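You operate a simulated robot arm through the tools that you are given. There is no shell and no other tool. Be economical: measure what you need, move in short steps, check, and stop when the job is done.

The job below is to be done with a simulated robot arm. You get a single attempt, and the scene is never put back.

JOB
Press the orange cordless lamp key to switch it off.

It is judged by the outcome, as a careful person would: the job done as asked, and still so three seconds after it is handed in. It fails if anything else is knocked over, pushed out of place, dropped, spilled or broken.

ROBOT AND FRAMES
A 6-joint arm with a two-finger parallel gripper, fixed in place. Base frame: the origin is at the foot of the arm, x ahead of it, y to its left, z up; the work surface is at about z = 785. Lengths are in mm, angles in rad, forces in N, time in s.
With the tool pointing down near the work surface it reaches from about 240 to 640 mm from the base axis. Its first joint turns from -1.152 to 1.152 rad. Payload 2.7 kg.
Tool frame: the origin (TCP) lies between the finger pads and is the grasp point; the fingertips stand 23 mm ahead of it; z points along the fingers, y is the line along which they close. Largest opening 94 mm; finger width 38, thickness 10; the body of the gripper, 54 by 96 mm, starts 39 mm behind the TCP.
Orientation is that of the tool frame in the base frame, as a unit quaternion [x, y, z, w]. With the fingers straight down and closing along the base's y, the tool's x points along the base's -x, its y along +y and its z along -z.

CONTROLS
- The arm moves only by the tool step_arm. Its argument "deltas" is one flat list of numbers, 7 for each row, row after row: the turn, a rotation vector about the tool's x, y, z in units of 8 degrees (1.0 is 8 degrees), then the shift along the tool's x, y, z in units of 30 mm (1.0 is 30 mm), then the opening in per cent of the stroke, from 0 (shut) to 100 (fully open). In form: [ax, ay, az, dx, dy, dz, fingers, ax, ay, az, dx, dy, dz, fingers, ...]. A call has 1 to 12 rows; each row shifts and turns the commanded pose from where the row before left it, along the tool's axes as they then stand. A call with a number of a shift or a turn outside -1 to 1 is refused whole. Rows are played at 5 a second. More than 50 mm and 0.15 rad between two rows, or a gripper value outside its range, and nothing of the call is played. A pose out of reach is approached as far as the arm can. The call stops where the force on the tool passes 40 N (or 10 N more than at its start, if that is more) or the arm is blocked; 0.2 s more then pass. The fingers move at their own pace (about 45 mm/s each) and stop on an object; they squeeze with about 37 N. The grip force told is the motor's: it shows also when the fingers shut on nothing. Time passes only in rows, and 0.2 s behind the last, so rows that do not move let the fingers close. The reply holds the time, the measured pose of the TCP, the force on the tool along the base axes, the opening and the grip force, in the units named above and with some noise.
- Cameras (640 x 400 px; columns grow to the right, rows downward): "scene" is fixed at [48.8, -410.6, 1428.3]; the picture's right is [0.98, -0.21, 0.00], its down [-0.08, -0.38, -0.92] and it looks along [0.20, 0.90, -0.38] (base axes); focal length 344 px, centre (320, 200). "wrist" rides on the gripper at [-39, 0, -44] in the tool frame; the picture's right is [0.00, -1.00, 0.00], its down [0.97, 0.00, -0.24] and it looks along [0.24, 0.00, 0.97] (tool axes); focal length 218 px, centre (320, 200).
- get_image(camera): a new picture of that camera. It takes no simulated time.
- measure_at(camera, pixels): there is no depth. For up to 12 entries [column, row, z] of the newest picture of that camera ("zoom" is the newest enlarged one), the place [x, y] in the base frame at which the ray of that pixel passes the height z, good to about 2 mm, but the place of the scene camera against the robot may be out by one fixed shift of up to 12 mm in any direction. It takes no simulated time.
- enlarge(camera, box): a new picture of the part [left, top, right, bottom] of that camera's present view, enlarged. It takes no simulated time.
- sign_off(): hands the job in; it is judged then, once.

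Work in short steps. Measure before you move; look again where a grasp or a placing could have gone wrong, and mend it. You have 60 turns and 30 pictures in all, those below and enlarged ones among them. Open the gripper and draw the arm clear of the work before you hand the job in, unless the task says otherwise; then end with one line.

The tools are called after ">>>" by a JSON object that holds its "api" and its "payload". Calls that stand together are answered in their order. step_arm: Moves the arm, as the interface text tells. Its arguments: {"type":"object","properties":{"deltas":{"type":"array"}},"required":["deltas"]} The other tools are called the same way: get_image (camera) takes a picture; measure_at (camera, pixels) gives the place at which the rays of pixels pass given heights; enlarge (camera, box) takes an enlarged picture of a part of a camera's view; sign_off () hands the job in.

At the start:

```text
time: 0.0
eef_pos: [323.3, 328.4, 1137.2]
ee_rot: [0.0, 1.0, 0.0, 0.0]
ft_force: [0.6, -0.2, 0.2]
width: 93.7
grip_force: 0.1
```

scene: 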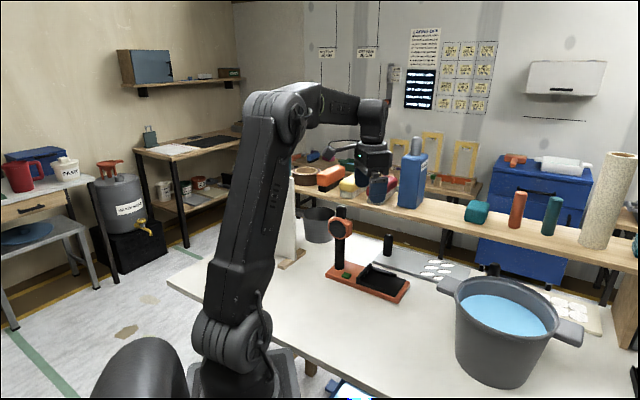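
wrist: 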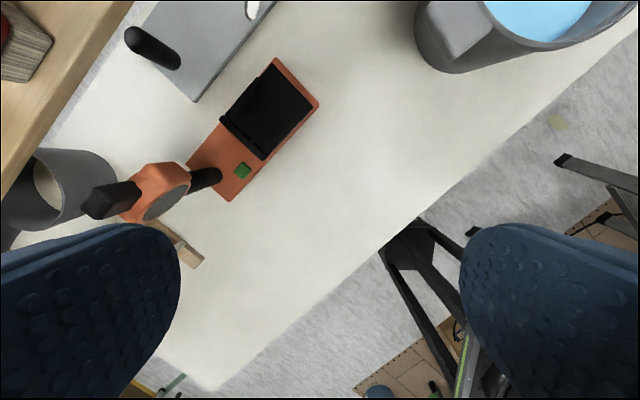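

The orange lamp appears at scene (370,270), with a green key near (347,274) and at wrist (243,170). I'll take closer looks at it.

>>> {"api": "enlarge", "payload": {"camera": "scene", "box": [300, 190, 428, 310]}}

>>> {"api": "enlarge", "payload": {"camera": "wrist", "box": [70, 40, 350, 215]}}

>>> {"api": "measure_at", "payload": {"camera": "wrist", "pixels": [[243, 170, 785], [243, 170, 805], [275, 58, 800], [319, 103, 800], [228, 200, 800], [187, 160, 800], [205, 180, 800], [160, 190, 900], [145, 40, 785]]}}

>>> {"api": "measure_at", "payload": {"camera": "scene", "pixels": [[347, 274, 785], [347, 274, 805], [340, 228, 900]]}}

```text
3.33 times, centred on (364, 250) of scene
```

zoom: 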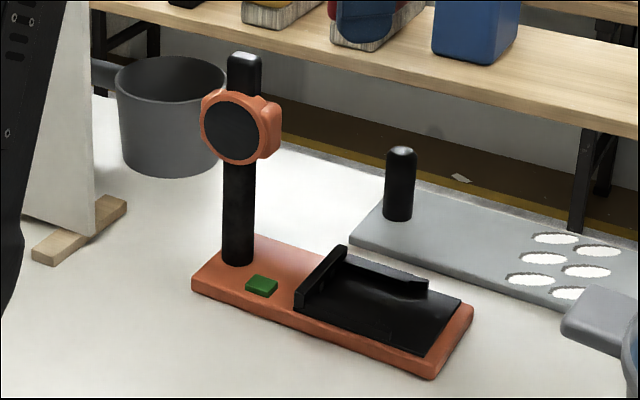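

```text
2.29 times, centred on (210, 128) of wrist
```

zoom: 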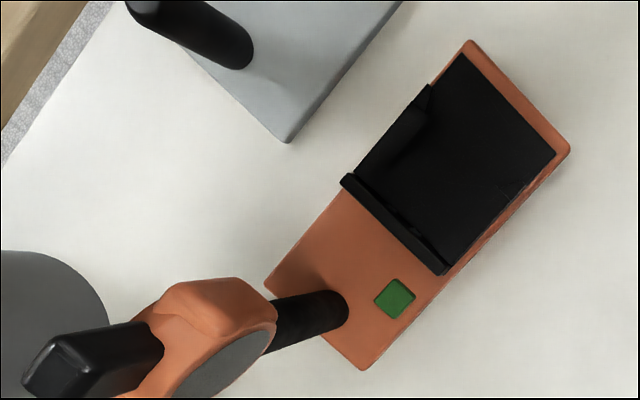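

```text
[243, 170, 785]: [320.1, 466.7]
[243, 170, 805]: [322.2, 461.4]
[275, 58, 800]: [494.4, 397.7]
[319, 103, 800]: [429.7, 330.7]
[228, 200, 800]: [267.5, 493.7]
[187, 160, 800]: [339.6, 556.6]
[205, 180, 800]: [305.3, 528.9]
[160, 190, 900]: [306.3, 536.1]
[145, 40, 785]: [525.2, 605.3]
```

```text
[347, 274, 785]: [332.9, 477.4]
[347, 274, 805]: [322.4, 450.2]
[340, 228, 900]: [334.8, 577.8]
```

The green key sits by the stem of the lamp. I'll triangulate the stem top, the head and the key from both cameras for height and clearance.

>>> {"api": "measure_at", "payload": {"camera": "wrist", "pixels": [[96, 203, 940], [96, 203, 970], [96, 203, 1000], [178, 207, 900], [178, 207, 930], [178, 207, 960], [212, 177, 805], [228, 200, 785], [319, 103, 785], [135, 222, 930], [187, 183, 930]]}}

>>> {"api": "measure_at", "payload": {"camera": "scene", "pixels": [[341, 208, 940], [341, 208, 970], [341, 208, 1000], [333, 230, 900], [333, 230, 930], [333, 230, 960], [339, 268, 805], [326, 277, 785], [398, 303, 785], [338, 239, 900]]}}

```text
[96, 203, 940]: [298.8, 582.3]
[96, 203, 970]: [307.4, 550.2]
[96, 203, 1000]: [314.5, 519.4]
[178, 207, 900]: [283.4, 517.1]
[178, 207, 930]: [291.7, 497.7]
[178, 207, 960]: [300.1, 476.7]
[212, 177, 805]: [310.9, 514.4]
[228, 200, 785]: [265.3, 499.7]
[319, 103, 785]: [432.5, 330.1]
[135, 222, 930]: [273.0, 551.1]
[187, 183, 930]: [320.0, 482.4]
```

```text
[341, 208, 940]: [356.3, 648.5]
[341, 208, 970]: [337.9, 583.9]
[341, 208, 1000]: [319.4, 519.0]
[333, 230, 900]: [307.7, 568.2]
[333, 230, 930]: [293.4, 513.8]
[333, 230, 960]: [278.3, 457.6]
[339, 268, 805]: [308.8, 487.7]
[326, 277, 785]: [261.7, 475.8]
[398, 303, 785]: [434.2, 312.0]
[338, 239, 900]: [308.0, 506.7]
```

The key is at about (322, 461). The stem is at (312, 516) with its top near z 1000, and the head is at z 895–965, reaching to about y 482. I'll keep the gripper open and use the +y finger (52 mm off the TCP), so the body stays on the side away from the head. Shift to y 409 first, then go part way down.

>>> {"api": "step_arm", "payload": {"deltas": [0, 0, 0, 0, 0.9, 0, 100, 0, 0, 0, 0, 0.9, 0, 100, 0, 0, 0, 0, 0.9, 0, 100, 0, 0, 0, 0, 0, 0.8, 100, 0, 0, 0, 0, 0, 0.8, 100, 0, 0, 0, 0, 0, 0.8, 100, 0, 0, 0, 0, 0, 0, 100]}}

>>> {"api": "get_image", "payload": {"camera": "wrist"}}

>>> {"api": "get_image", "payload": {"camera": "scene"}}

```text
time: 1.6
eef_pos: [324.4, 409.3, 1063.2]
ee_rot: [0.0, 1.0, 0.0, 0.0]
ft_force: [-0.1, -0.3, -0.6]
width: 94.1
grip_force: 0.0
```

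```text
25 pictures are left
```

wrist: 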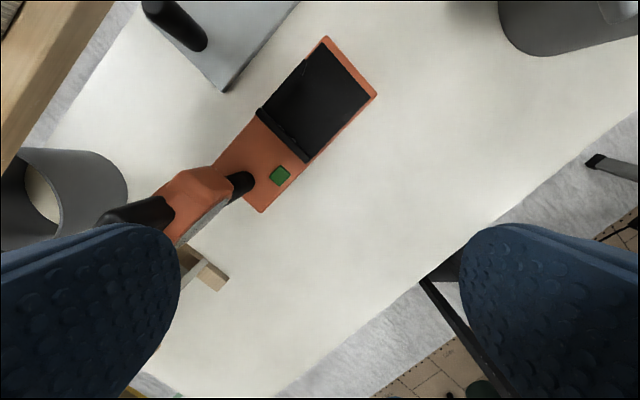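

```text
24 pictures are left
```

scene: 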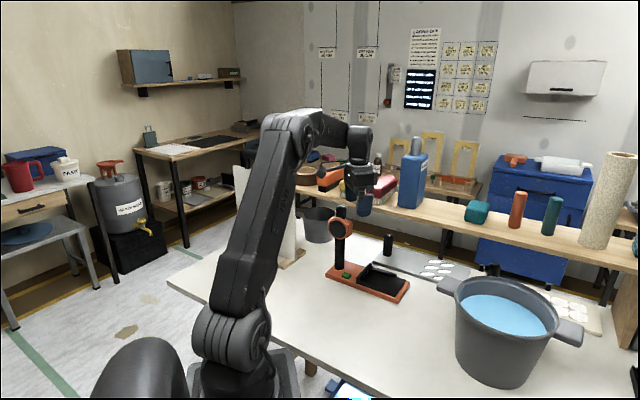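

The key is now at wrist (280,175). I'll re-measure it, along with the stem foot (238,185) and the nearest head edge (232,197).

>>> {"api": "measure_at", "payload": {"camera": "wrist", "pixels": [[280, 175, 785], [280, 175, 800], [280, 175, 810], [245, 183, 800], [229, 199, 910], [229, 199, 930], [232, 175, 930], [198, 222, 910], [374, 96, 800], [263, 212, 785]]}}

>>> {"api": "enlarge", "payload": {"camera": "wrist", "box": [140, 130, 332, 250]}}

```text
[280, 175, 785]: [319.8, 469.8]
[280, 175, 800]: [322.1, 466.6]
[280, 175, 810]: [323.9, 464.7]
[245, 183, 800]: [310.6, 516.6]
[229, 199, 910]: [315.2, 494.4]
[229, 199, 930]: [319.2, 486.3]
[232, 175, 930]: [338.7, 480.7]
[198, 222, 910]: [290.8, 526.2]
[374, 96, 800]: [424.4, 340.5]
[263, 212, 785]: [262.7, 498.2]
```

```text
3.33 times, centred on (236, 190) of wrist
```

zoom: 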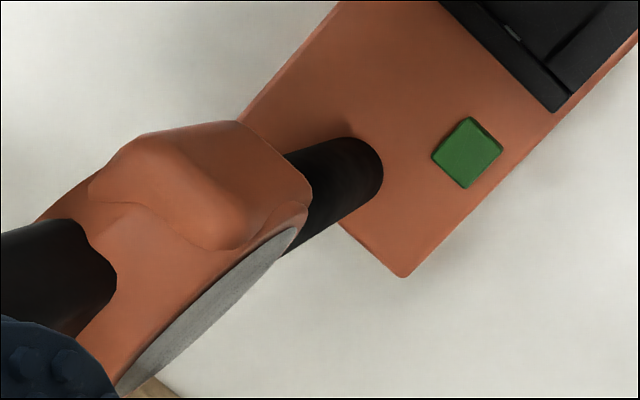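

The key measures about (322.5, 464), and the head's nearest edge is at y≈486, which clears the finger's outer face (~468). I'll shift 2 mm and descend to TCP z ≈ 880, then look.

>>> {"api": "step_arm", "payload": {"deltas": [0, 0, 0, 0.06, 0.07, 0.8, 100, 0, 0, 0, 0, 0, 0.9, 100, 0, 0, 0, 0, 0, 0.9, 100, 0, 0, 0, 0, 0, 0.9, 100, 0, 0, 0, 0, 0, 0.9, 100, 0, 0, 0, 0, 0, 0.9, 100, 0, 0, 0, 0, 0, 0.8, 100, 0, 0, 0, 0, 0, 0, 100]}}

>>> {"api": "get_image", "payload": {"camera": "wrist"}}

>>> {"api": "enlarge", "payload": {"camera": "scene", "box": [290, 150, 450, 310]}}

```text
time: 3.4
eef_pos: [322.8, 411.7, 881.1]
ee_rot: [0.0, 1.0, 0.0, -0.001]
ft_force: [-0.9, -0.4, -0.2]
width: 94.0
grip_force: 0.2
```

```text
22 pictures are left
```

wrist: 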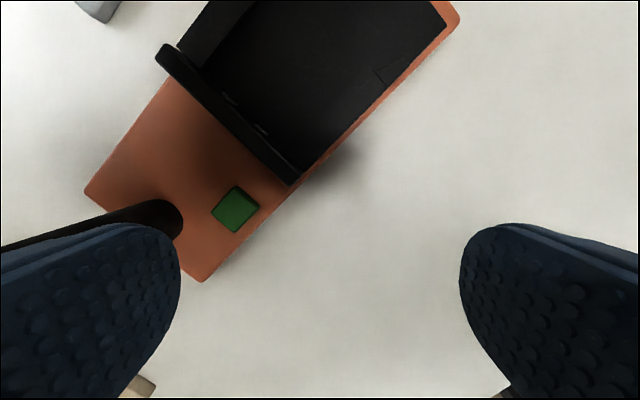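

```text
2.50 times, centred on (370, 230) of scene
```

zoom: 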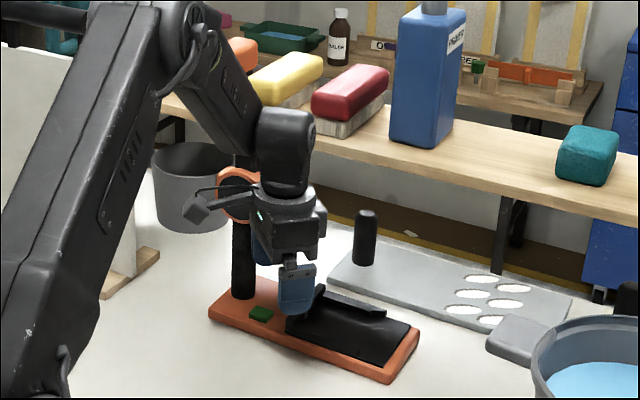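

Both fingers hang free, with the key at wrist (235,209). I'll re-measure it from this near view.

>>> {"api": "measure_at", "payload": {"camera": "wrist", "pixels": [[235, 209, 785], [235, 209, 800], [235, 209, 806], [235, 209, 812], [200, 282, 785], [458, 18, 800], [183, 215, 800], [298, 184, 815]]}}

```text
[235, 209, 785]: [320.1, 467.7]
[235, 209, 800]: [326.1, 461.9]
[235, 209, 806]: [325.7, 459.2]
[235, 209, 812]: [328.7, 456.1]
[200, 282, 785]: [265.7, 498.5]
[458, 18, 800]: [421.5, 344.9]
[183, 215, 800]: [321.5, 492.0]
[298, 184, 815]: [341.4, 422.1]
```

The near view agrees: the key is at about (324, 462) with its top near z 800–806. The pressing finger is at (322.8, 463.7), tip z 858. I'll descend 42 mm, then creep.

>>> {"api": "step_arm", "payload": {"deltas": [0, 0, 0, -0.03, -0.03, 0.7, 100, 0, 0, 0, 0, 0, 0.7, 100, 0, 0, 0, 0, 0, 0, 100]}}

>>> {"api": "enlarge", "payload": {"camera": "scene", "box": [310, 210, 430, 310]}}

>>> {"api": "get_image", "payload": {"camera": "wrist"}}

```text
time: 4.2
eef_pos: [323.8, 411.2, 840.6]
ee_rot: [0.0, 1.0, 0.001, 0.0]
ft_force: [0.3, -1.0, -1.0]
width: 94.0
grip_force: 0.0
```

```text
4.00 times, centred on (370, 260) of scene
```

zoom: 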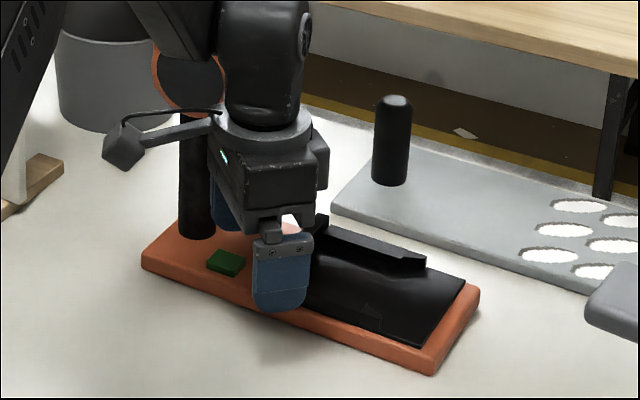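

```text
19 pictures are left
```

wrist: 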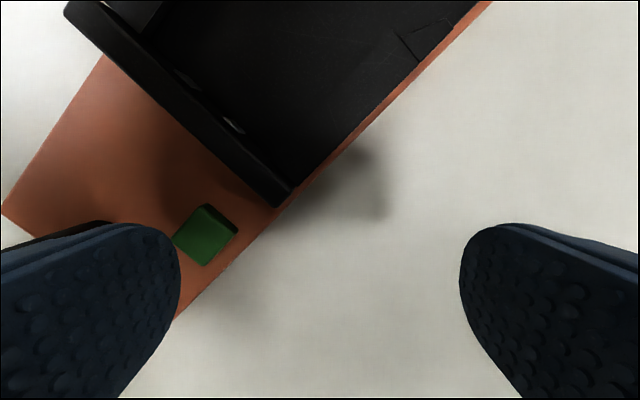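

The key is at wrist (205,235), partly beside the finger. I'll measure it at this height, in both pictures.

>>> {"api": "measure_at", "payload": {"camera": "wrist", "pixels": [[204, 232, 795], [204, 232, 800], [204, 232, 805], [204, 232, 810], [205, 265, 797], [238, 233, 797], [175, 318, 785], [275, 207, 797]]}}

>>> {"api": "measure_at", "payload": {"camera": "zoom", "pixels": [[227, 259, 800], [227, 259, 810], [225, 229, 817], [278, 311, 817]]}}

>>> {"api": "enlarge", "payload": {"camera": "scene", "box": [335, 240, 399, 290]}}

```text
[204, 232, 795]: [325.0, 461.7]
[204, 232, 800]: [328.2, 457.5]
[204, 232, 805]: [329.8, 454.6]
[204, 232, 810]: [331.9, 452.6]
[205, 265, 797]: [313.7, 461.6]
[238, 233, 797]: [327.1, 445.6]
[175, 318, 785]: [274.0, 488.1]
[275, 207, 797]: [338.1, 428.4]
```

```text
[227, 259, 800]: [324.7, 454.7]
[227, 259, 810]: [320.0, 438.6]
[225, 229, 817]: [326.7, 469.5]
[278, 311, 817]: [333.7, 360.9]
```

```text
8.00 times, centred on (367, 265) of scene
```

zoom: 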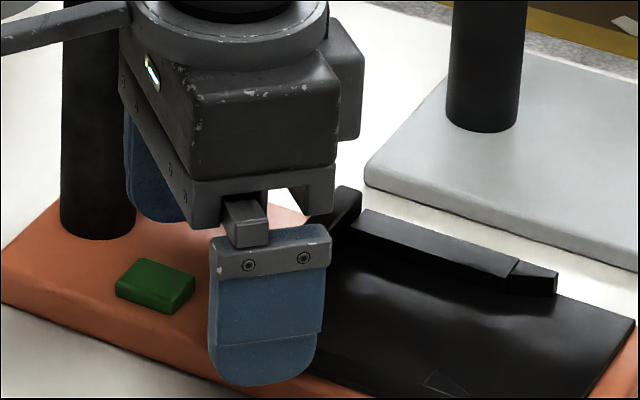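

The views agree best for a key top at z ≈ 795, around (324, 462). The finger is at (323.8, 463.2) with its tip at z 817.6, so it's aligned. I'll creep down, watching the force.

>>> {"api": "step_arm", "payload": {"deltas": [0, 0, 0, 0, -0.04, 0.2, 100, 0, 0, 0, 0, 0, 0.2, 100, 0, 0, 0, 0, 0, 0.1, 100, 0, 0, 0, 0, 0, 0.07, 100, 0, 0, 0, 0, 0, 0, 100]}}

>>> {"api": "get_image", "payload": {"camera": "wrist"}}

>>> {"api": "enlarge", "payload": {"camera": "scene", "box": [319, 230, 399, 280]}}

```text
time: 5.4
eef_pos: [324.5, 409.6, 823.5]
ee_rot: [0.0, 1.0, -0.001, 0.0]
ft_force: [-0.5, -0.4, -0.6]
width: 93.9
grip_force: 0.1
```

```text
17 pictures are left
```

wrist: 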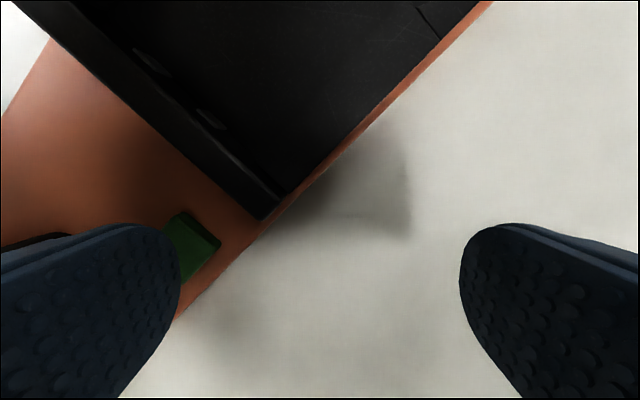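

```text
8.00 times, centred on (359, 255) of scene
```

zoom: 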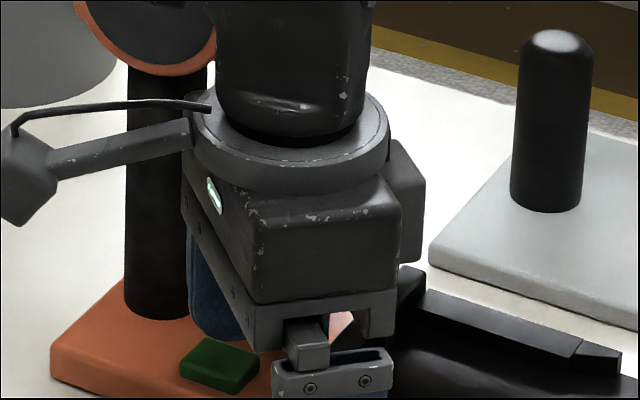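

No contact yet with the tip at z 800.5. Scene zoom shows the finger over the key's rear part, so I'll measure the key's visible near corner at wrist (221,243) and the scene positions.

>>> {"api": "measure_at", "payload": {"camera": "wrist", "pixels": [[221, 243, 785], [221, 243, 792], [221, 243, 797], [182, 212, 792], [182, 212, 797], [181, 283, 792], [270, 218, 797], [180, 300, 800.5]]}}

>>> {"api": "measure_at", "payload": {"camera": "zoom", "pixels": [[220, 362, 792], [220, 362, 797], [220, 362, 800], [220, 338, 800], [205, 339, 797], [180, 367, 797], [237, 388, 797], [259, 353, 797]]}}

```text
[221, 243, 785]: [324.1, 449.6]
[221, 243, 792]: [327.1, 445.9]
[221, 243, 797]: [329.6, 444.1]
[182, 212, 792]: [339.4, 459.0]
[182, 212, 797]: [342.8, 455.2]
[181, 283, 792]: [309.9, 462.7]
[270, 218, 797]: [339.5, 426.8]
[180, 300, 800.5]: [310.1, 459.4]
```

```text
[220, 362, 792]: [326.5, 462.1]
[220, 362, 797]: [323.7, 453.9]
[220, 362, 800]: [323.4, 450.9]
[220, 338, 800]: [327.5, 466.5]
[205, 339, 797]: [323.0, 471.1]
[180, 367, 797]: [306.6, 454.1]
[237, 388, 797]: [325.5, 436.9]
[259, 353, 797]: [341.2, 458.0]
```

The key's corners put its centre at (325, 460) with its top at z ≈ 792–796. The finger centre is at (324.5, 461.6), which is good. Continue down in small steps.

>>> {"api": "step_arm", "payload": {"deltas": [0, 0, 0, 0, -0.04, 0.06, 100, 0, 0, 0, 0, 0, 0.06, 100, 0, 0, 0, 0, 0, 0.06, 100, 0, 0, 0, 0, 0, 0, 100]}}

```text
time: 6.4
eef_pos: [324.1, 408.2, 817.4]
ee_rot: [0.0, 1.0, 0.0, -0.001]
ft_force: [-0.2, 0.5, 0.1]
width: 93.9
grip_force: 0.1
```

Tip at z 794.4 and still no force. Continue with 1.5 mm steps.

>>> {"api": "step_arm", "payload": {"deltas": [0, 0, 0, 0, 0, 0.05, 100, 0, 0, 0, 0, 0, 0.05, 100, 0, 0, 0, 0, 0, 0, 100]}}

>>> {"api": "enlarge", "payload": {"camera": "scene", "box": [319, 240, 399, 290]}}

>>> {"api": "get_image", "payload": {"camera": "wrist"}}

```text
time: 7.2
eef_pos: [323.4, 408.2, 813.8]
ee_rot: [0.0, 1.0, 0.0, 0.0]
ft_force: [0.6, 0.1, 0.0]
width: 94.0
grip_force: 0.0
```

```text
8.00 times, centred on (359, 265) of scene
```

zoom: 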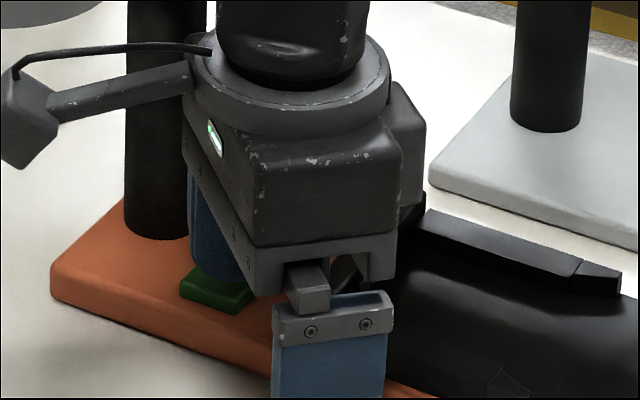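

```text
14 pictures are left
```

wrist: 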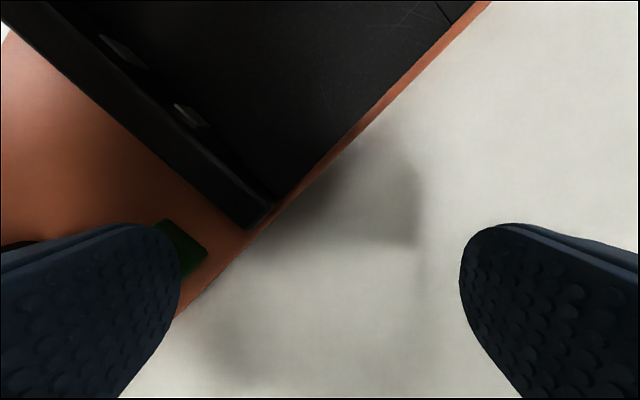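

The scene zoom shows the finger right over the key, about to touch. Keep creeping down.

>>> {"api": "step_arm", "payload": {"deltas": [0, 0, 0, 0, 0, 0.05, 100, 0, 0, 0, 0, 0, 0.03, 100, 0, 0, 0, 0, 0, 0, 100]}}

```text
time: 8.0
eef_pos: [323.2, 407.0, 811.7]
ee_rot: [0.001, 1.0, 0.0, 0.0]
ft_force: [0.0, -0.4, -0.2]
width: 94.0
grip_force: 0.1
```

Still no force at tip z ≈ 788.7; continuing in 1 mm steps.

>>> {"api": "step_arm", "payload": {"deltas": [0, 0, 0, 0, 0, 0.04, 100, 0, 0, 0, 0, 0, 0.03, 100, 0, 0, 0, 0, 0, 0, 100]}}

>>> {"api": "enlarge", "payload": {"camera": "scene", "box": [323, 252, 387, 302]}}

```text
time: 8.8
eef_pos: [324.0, 408.0, 810.2]
ee_rot: [0.0, 1.0, -0.001, 0.0]
ft_force: [-0.5, -0.3, 0.2]
width: 94.1
grip_force: 0.0
```

```text
8.00 times, centred on (355, 277) of scene
```

zoom: 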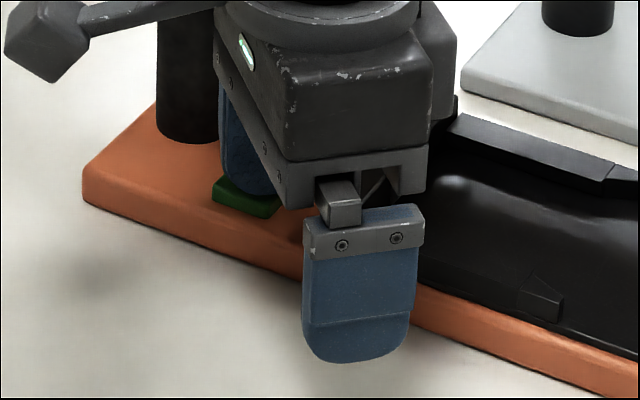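

The key is just under the finger, but there's still no force. Continue by 1 mm rows; the force guard stops the call.

>>> {"api": "step_arm", "payload": {"deltas": [0, 0, 0, 0, 0, 0.04, 100, 0, 0, 0, 0, 0, 0.04, 100, 0, 0, 0, 0, 0, 0, 100]}}

```text
time: 9.6
eef_pos: [322.7, 408.5, 807.7]
ee_rot: [0.001, 1.0, 0.0, 0.0]
ft_force: [0.2, -0.4, 0.7]
width: 94.0
grip_force: 0.1
```

No contact at a nominal tip z of 784.7, so I'll look again.

>>> {"api": "enlarge", "payload": {"camera": "scene", "box": [335, 255, 383, 290]}}

>>> {"api": "get_image", "payload": {"camera": "wrist"}}

```text
11.43 times, centred on (359, 272) of scene
```

zoom: 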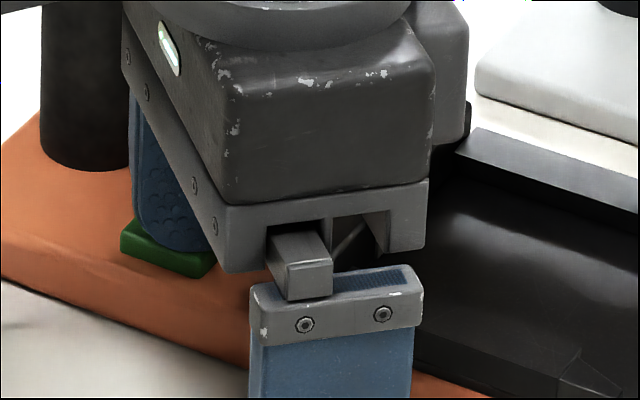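

```text
11 pictures are left
```

wrist: 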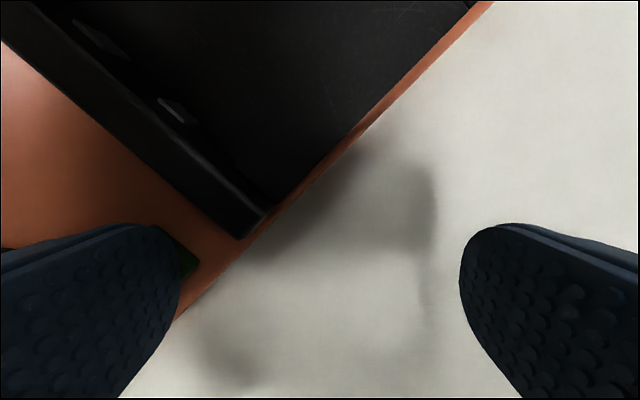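

The heights read low: the readings from every view converge at z ≈ 783–785, which puts the key centre at about (320, 467). I'll raise 4 mm, shift +5 mm in y and −2 mm in x, then press again.

>>> {"api": "step_arm", "payload": {"deltas": [0, 0, 0, 0, 0, -0.13, 100, 0, 0, 0, 0.07, 0.17, 0, 100, 0, 0, 0, 0, 0, 0.1, 100, 0, 0, 0, 0, 0, 0.06, 100, 0, 0, 0, 0, 0, 0, 100]}}

>>> {"api": "enlarge", "payload": {"camera": "scene", "box": [323, 250, 371, 285]}}

```text
time: 10.8
eef_pos: [320.7, 414.2, 807.4]
ee_rot: [0.0, 1.0, 0.0, 0.0]
ft_force: [-0.1, -0.8, 0.8]
width: 93.7
grip_force: 0.0
```

```text
11.43 times, centred on (347, 268) of scene
```

zoom: 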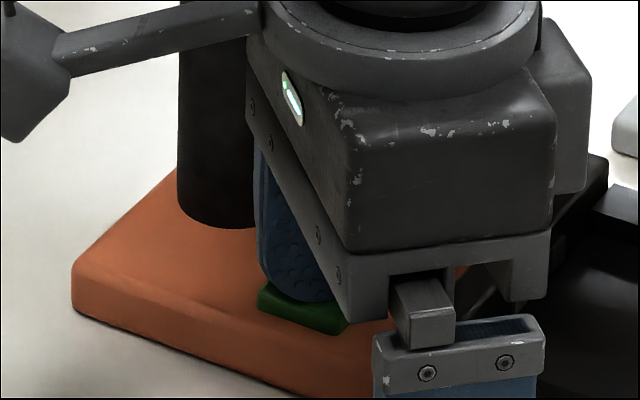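

The finger stands centrally over the key and clear of the stem. Press on down in 1 mm rows.

>>> {"api": "step_arm", "payload": {"deltas": [0, 0, 0, 0, 0, 0.04, 100, 0, 0, 0, 0, 0, 0.04, 100, 0, 0, 0, 0, 0, 0.03, 100, 0, 0, 0, 0, 0, 0, 100]}}

```text
time: 11.8
eef_pos: [321.5, 413.9, 803.9]
ee_rot: [0.0, 1.0, 0.001, 0.0]
ft_force: [-1.7, -2.1, 6.1]
width: 93.1
grip_force: 0.0
```

First contact: +6 N in z at TCP 803.9. Press 2–3 mm further and look.

>>> {"api": "step_arm", "payload": {"deltas": [0, 0, 0, 0, 0, 0.03, 100, 0, 0, 0, 0, 0, 0.03, 100, 0, 0, 0, 0, 0, 0, 100]}}

>>> {"api": "enlarge", "payload": {"camera": "scene", "box": [315, 210, 395, 290]}}

```text
time: 12.6
eef_pos: [320.7, 413.5, 802.3]
ee_rot: [-0.001, 1.0, 0.0, 0.001]
ft_force: [-2.2, -1.5, 12.8]
width: 93.4
grip_force: 0.2
```

```text
5.00 times, centred on (355, 250) of scene
```

zoom: 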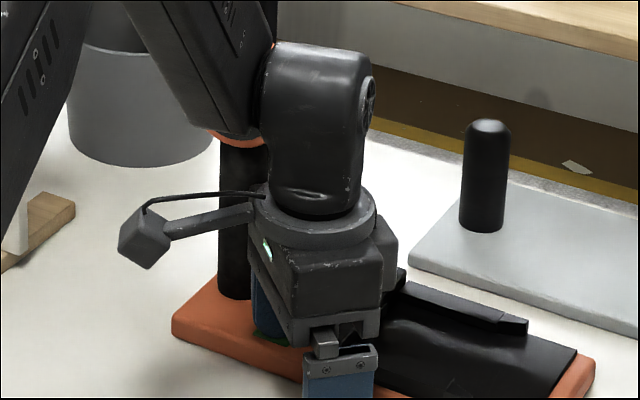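

The key is springy (12.8 N now). I'll press a little further to reach its end of travel, without releasing in between.

>>> {"api": "step_arm", "payload": {"deltas": [0, 0, 0, 0, 0, 0.03, 100, 0, 0, 0, 0, 0, 0.03, 100, 0, 0, 0, 0, 0, 0, 100]}}

```text
time: 13.4
eef_pos: [321.3, 414.2, 800.9]
ee_rot: [0.0, 1.0, 0.002, 0.0]
ft_force: [-3.1, -0.8, 21.1]
width: 93.4
grip_force: 0.1
```

21 N now, about 4 mm in. I'll check the key in close-up.

>>> {"api": "enlarge", "payload": {"camera": "scene", "box": [331, 255, 371, 285]}}

>>> {"api": "enlarge", "payload": {"camera": "wrist", "box": [80, 150, 280, 330]}}

```text
13.33 times, centred on (351, 270) of scene
```

zoom: 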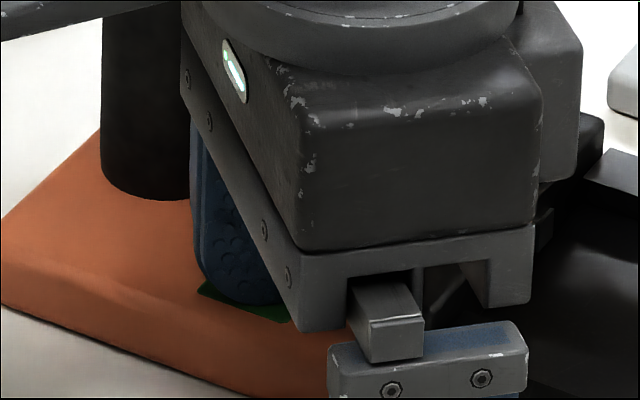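

```text
2.22 times, centred on (180, 240) of wrist
```

zoom: 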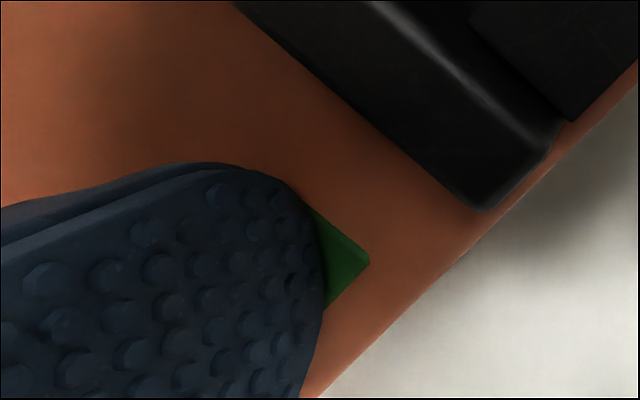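

The key is pressed flush with the base. I'll lift straight up slowly, then clear, and check the lamp.

>>> {"api": "step_arm", "payload": {"deltas": [0, 0, 0, 0, 0, -0.1, 100, 0, 0, 0, 0, 0, -0.3, 100, 0, 0, 0, 0, -0.1, -0.7, 100, 0, 0, 0, 0, -0.1, -0.9, 100, 0, 0, 0, 0, 0, -0.9, 100, 0, 0, 0, 0, 0, -0.9, 100, 0, 0, 0, 0, 0, -0.9, 100, 0, 0, 0, 0, 0, -0.9, 100, 0, 0, 0, 0, 0, -0.9, 100, 0, 0, 0, 0, 0, -0.9, 100, 0, 0, 0, 0, 0, -0.9, 100, 0, 0, 0, 0, 0, 0, 100]}}

>>> {"api": "enlarge", "payload": {"camera": "scene", "box": [300, 190, 428, 310]}}

>>> {"api": "get_image", "payload": {"camera": "wrist"}}

```text
time: 16.0
eef_pos: [321.5, 406.1, 1048.7]
ee_rot: [0.0, 1.0, 0.0, 0.0]
ft_force: [1.1, -0.3, -0.1]
width: 93.8
grip_force: 0.1
```

```text
3.33 times, centred on (364, 250) of scene
```

zoom: 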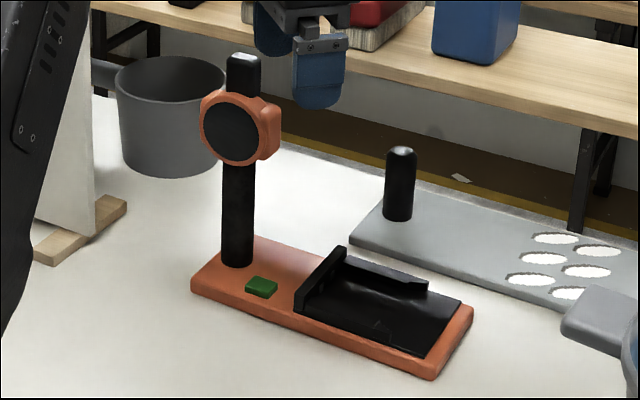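

```text
5 pictures are left
```

wrist: 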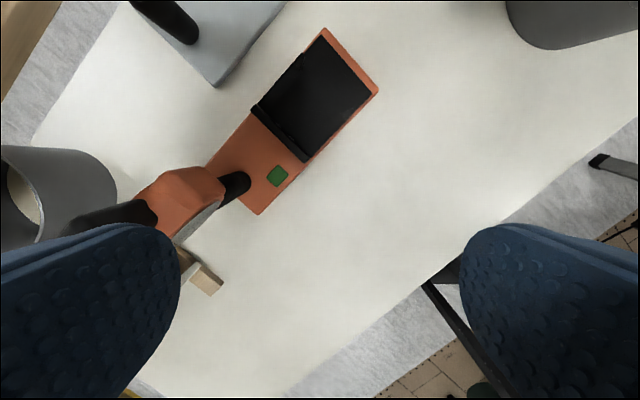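

The lamp hasn't shifted and the key has sprung back. I'll compare the head's face with the earlier close-up.

>>> {"api": "enlarge", "payload": {"camera": "wrist", "box": [140, 130, 332, 250]}}

>>> {"api": "enlarge", "payload": {"camera": "scene", "box": [320, 205, 368, 285]}}

```text
3.33 times, centred on (236, 190) of wrist
```

zoom: 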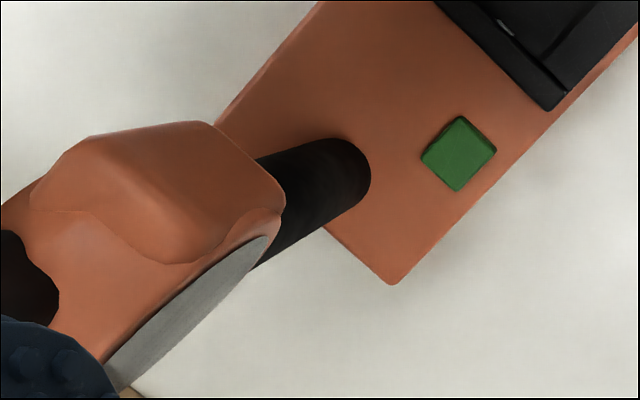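

```text
5.00 times, centred on (344, 245) of scene
```

zoom: 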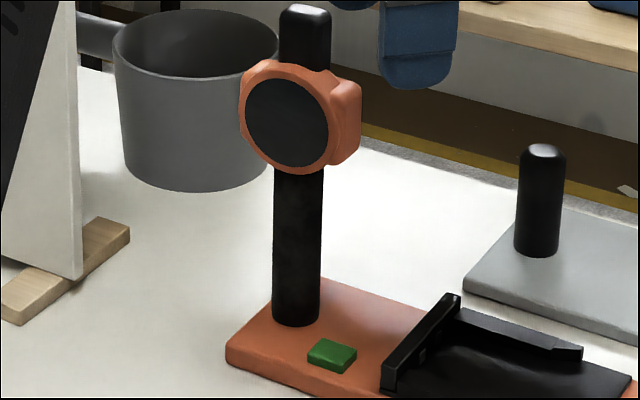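

The key is back up after being pressed flush once, the lamp and its neighbours stand where they were, and the arm is clear with the gripper open. Another press could toggle the lamp back on, so I'm handing in.

>>> {"api": "sign_off", "payload": {}}

```text
The job is handed in.
```

I pressed the lamp's green key once, down flush with the base at about 21 N, and released it. I couldn't confirm the lamp is off, because its face looked equally dark before and after the press; nothing else was moved.
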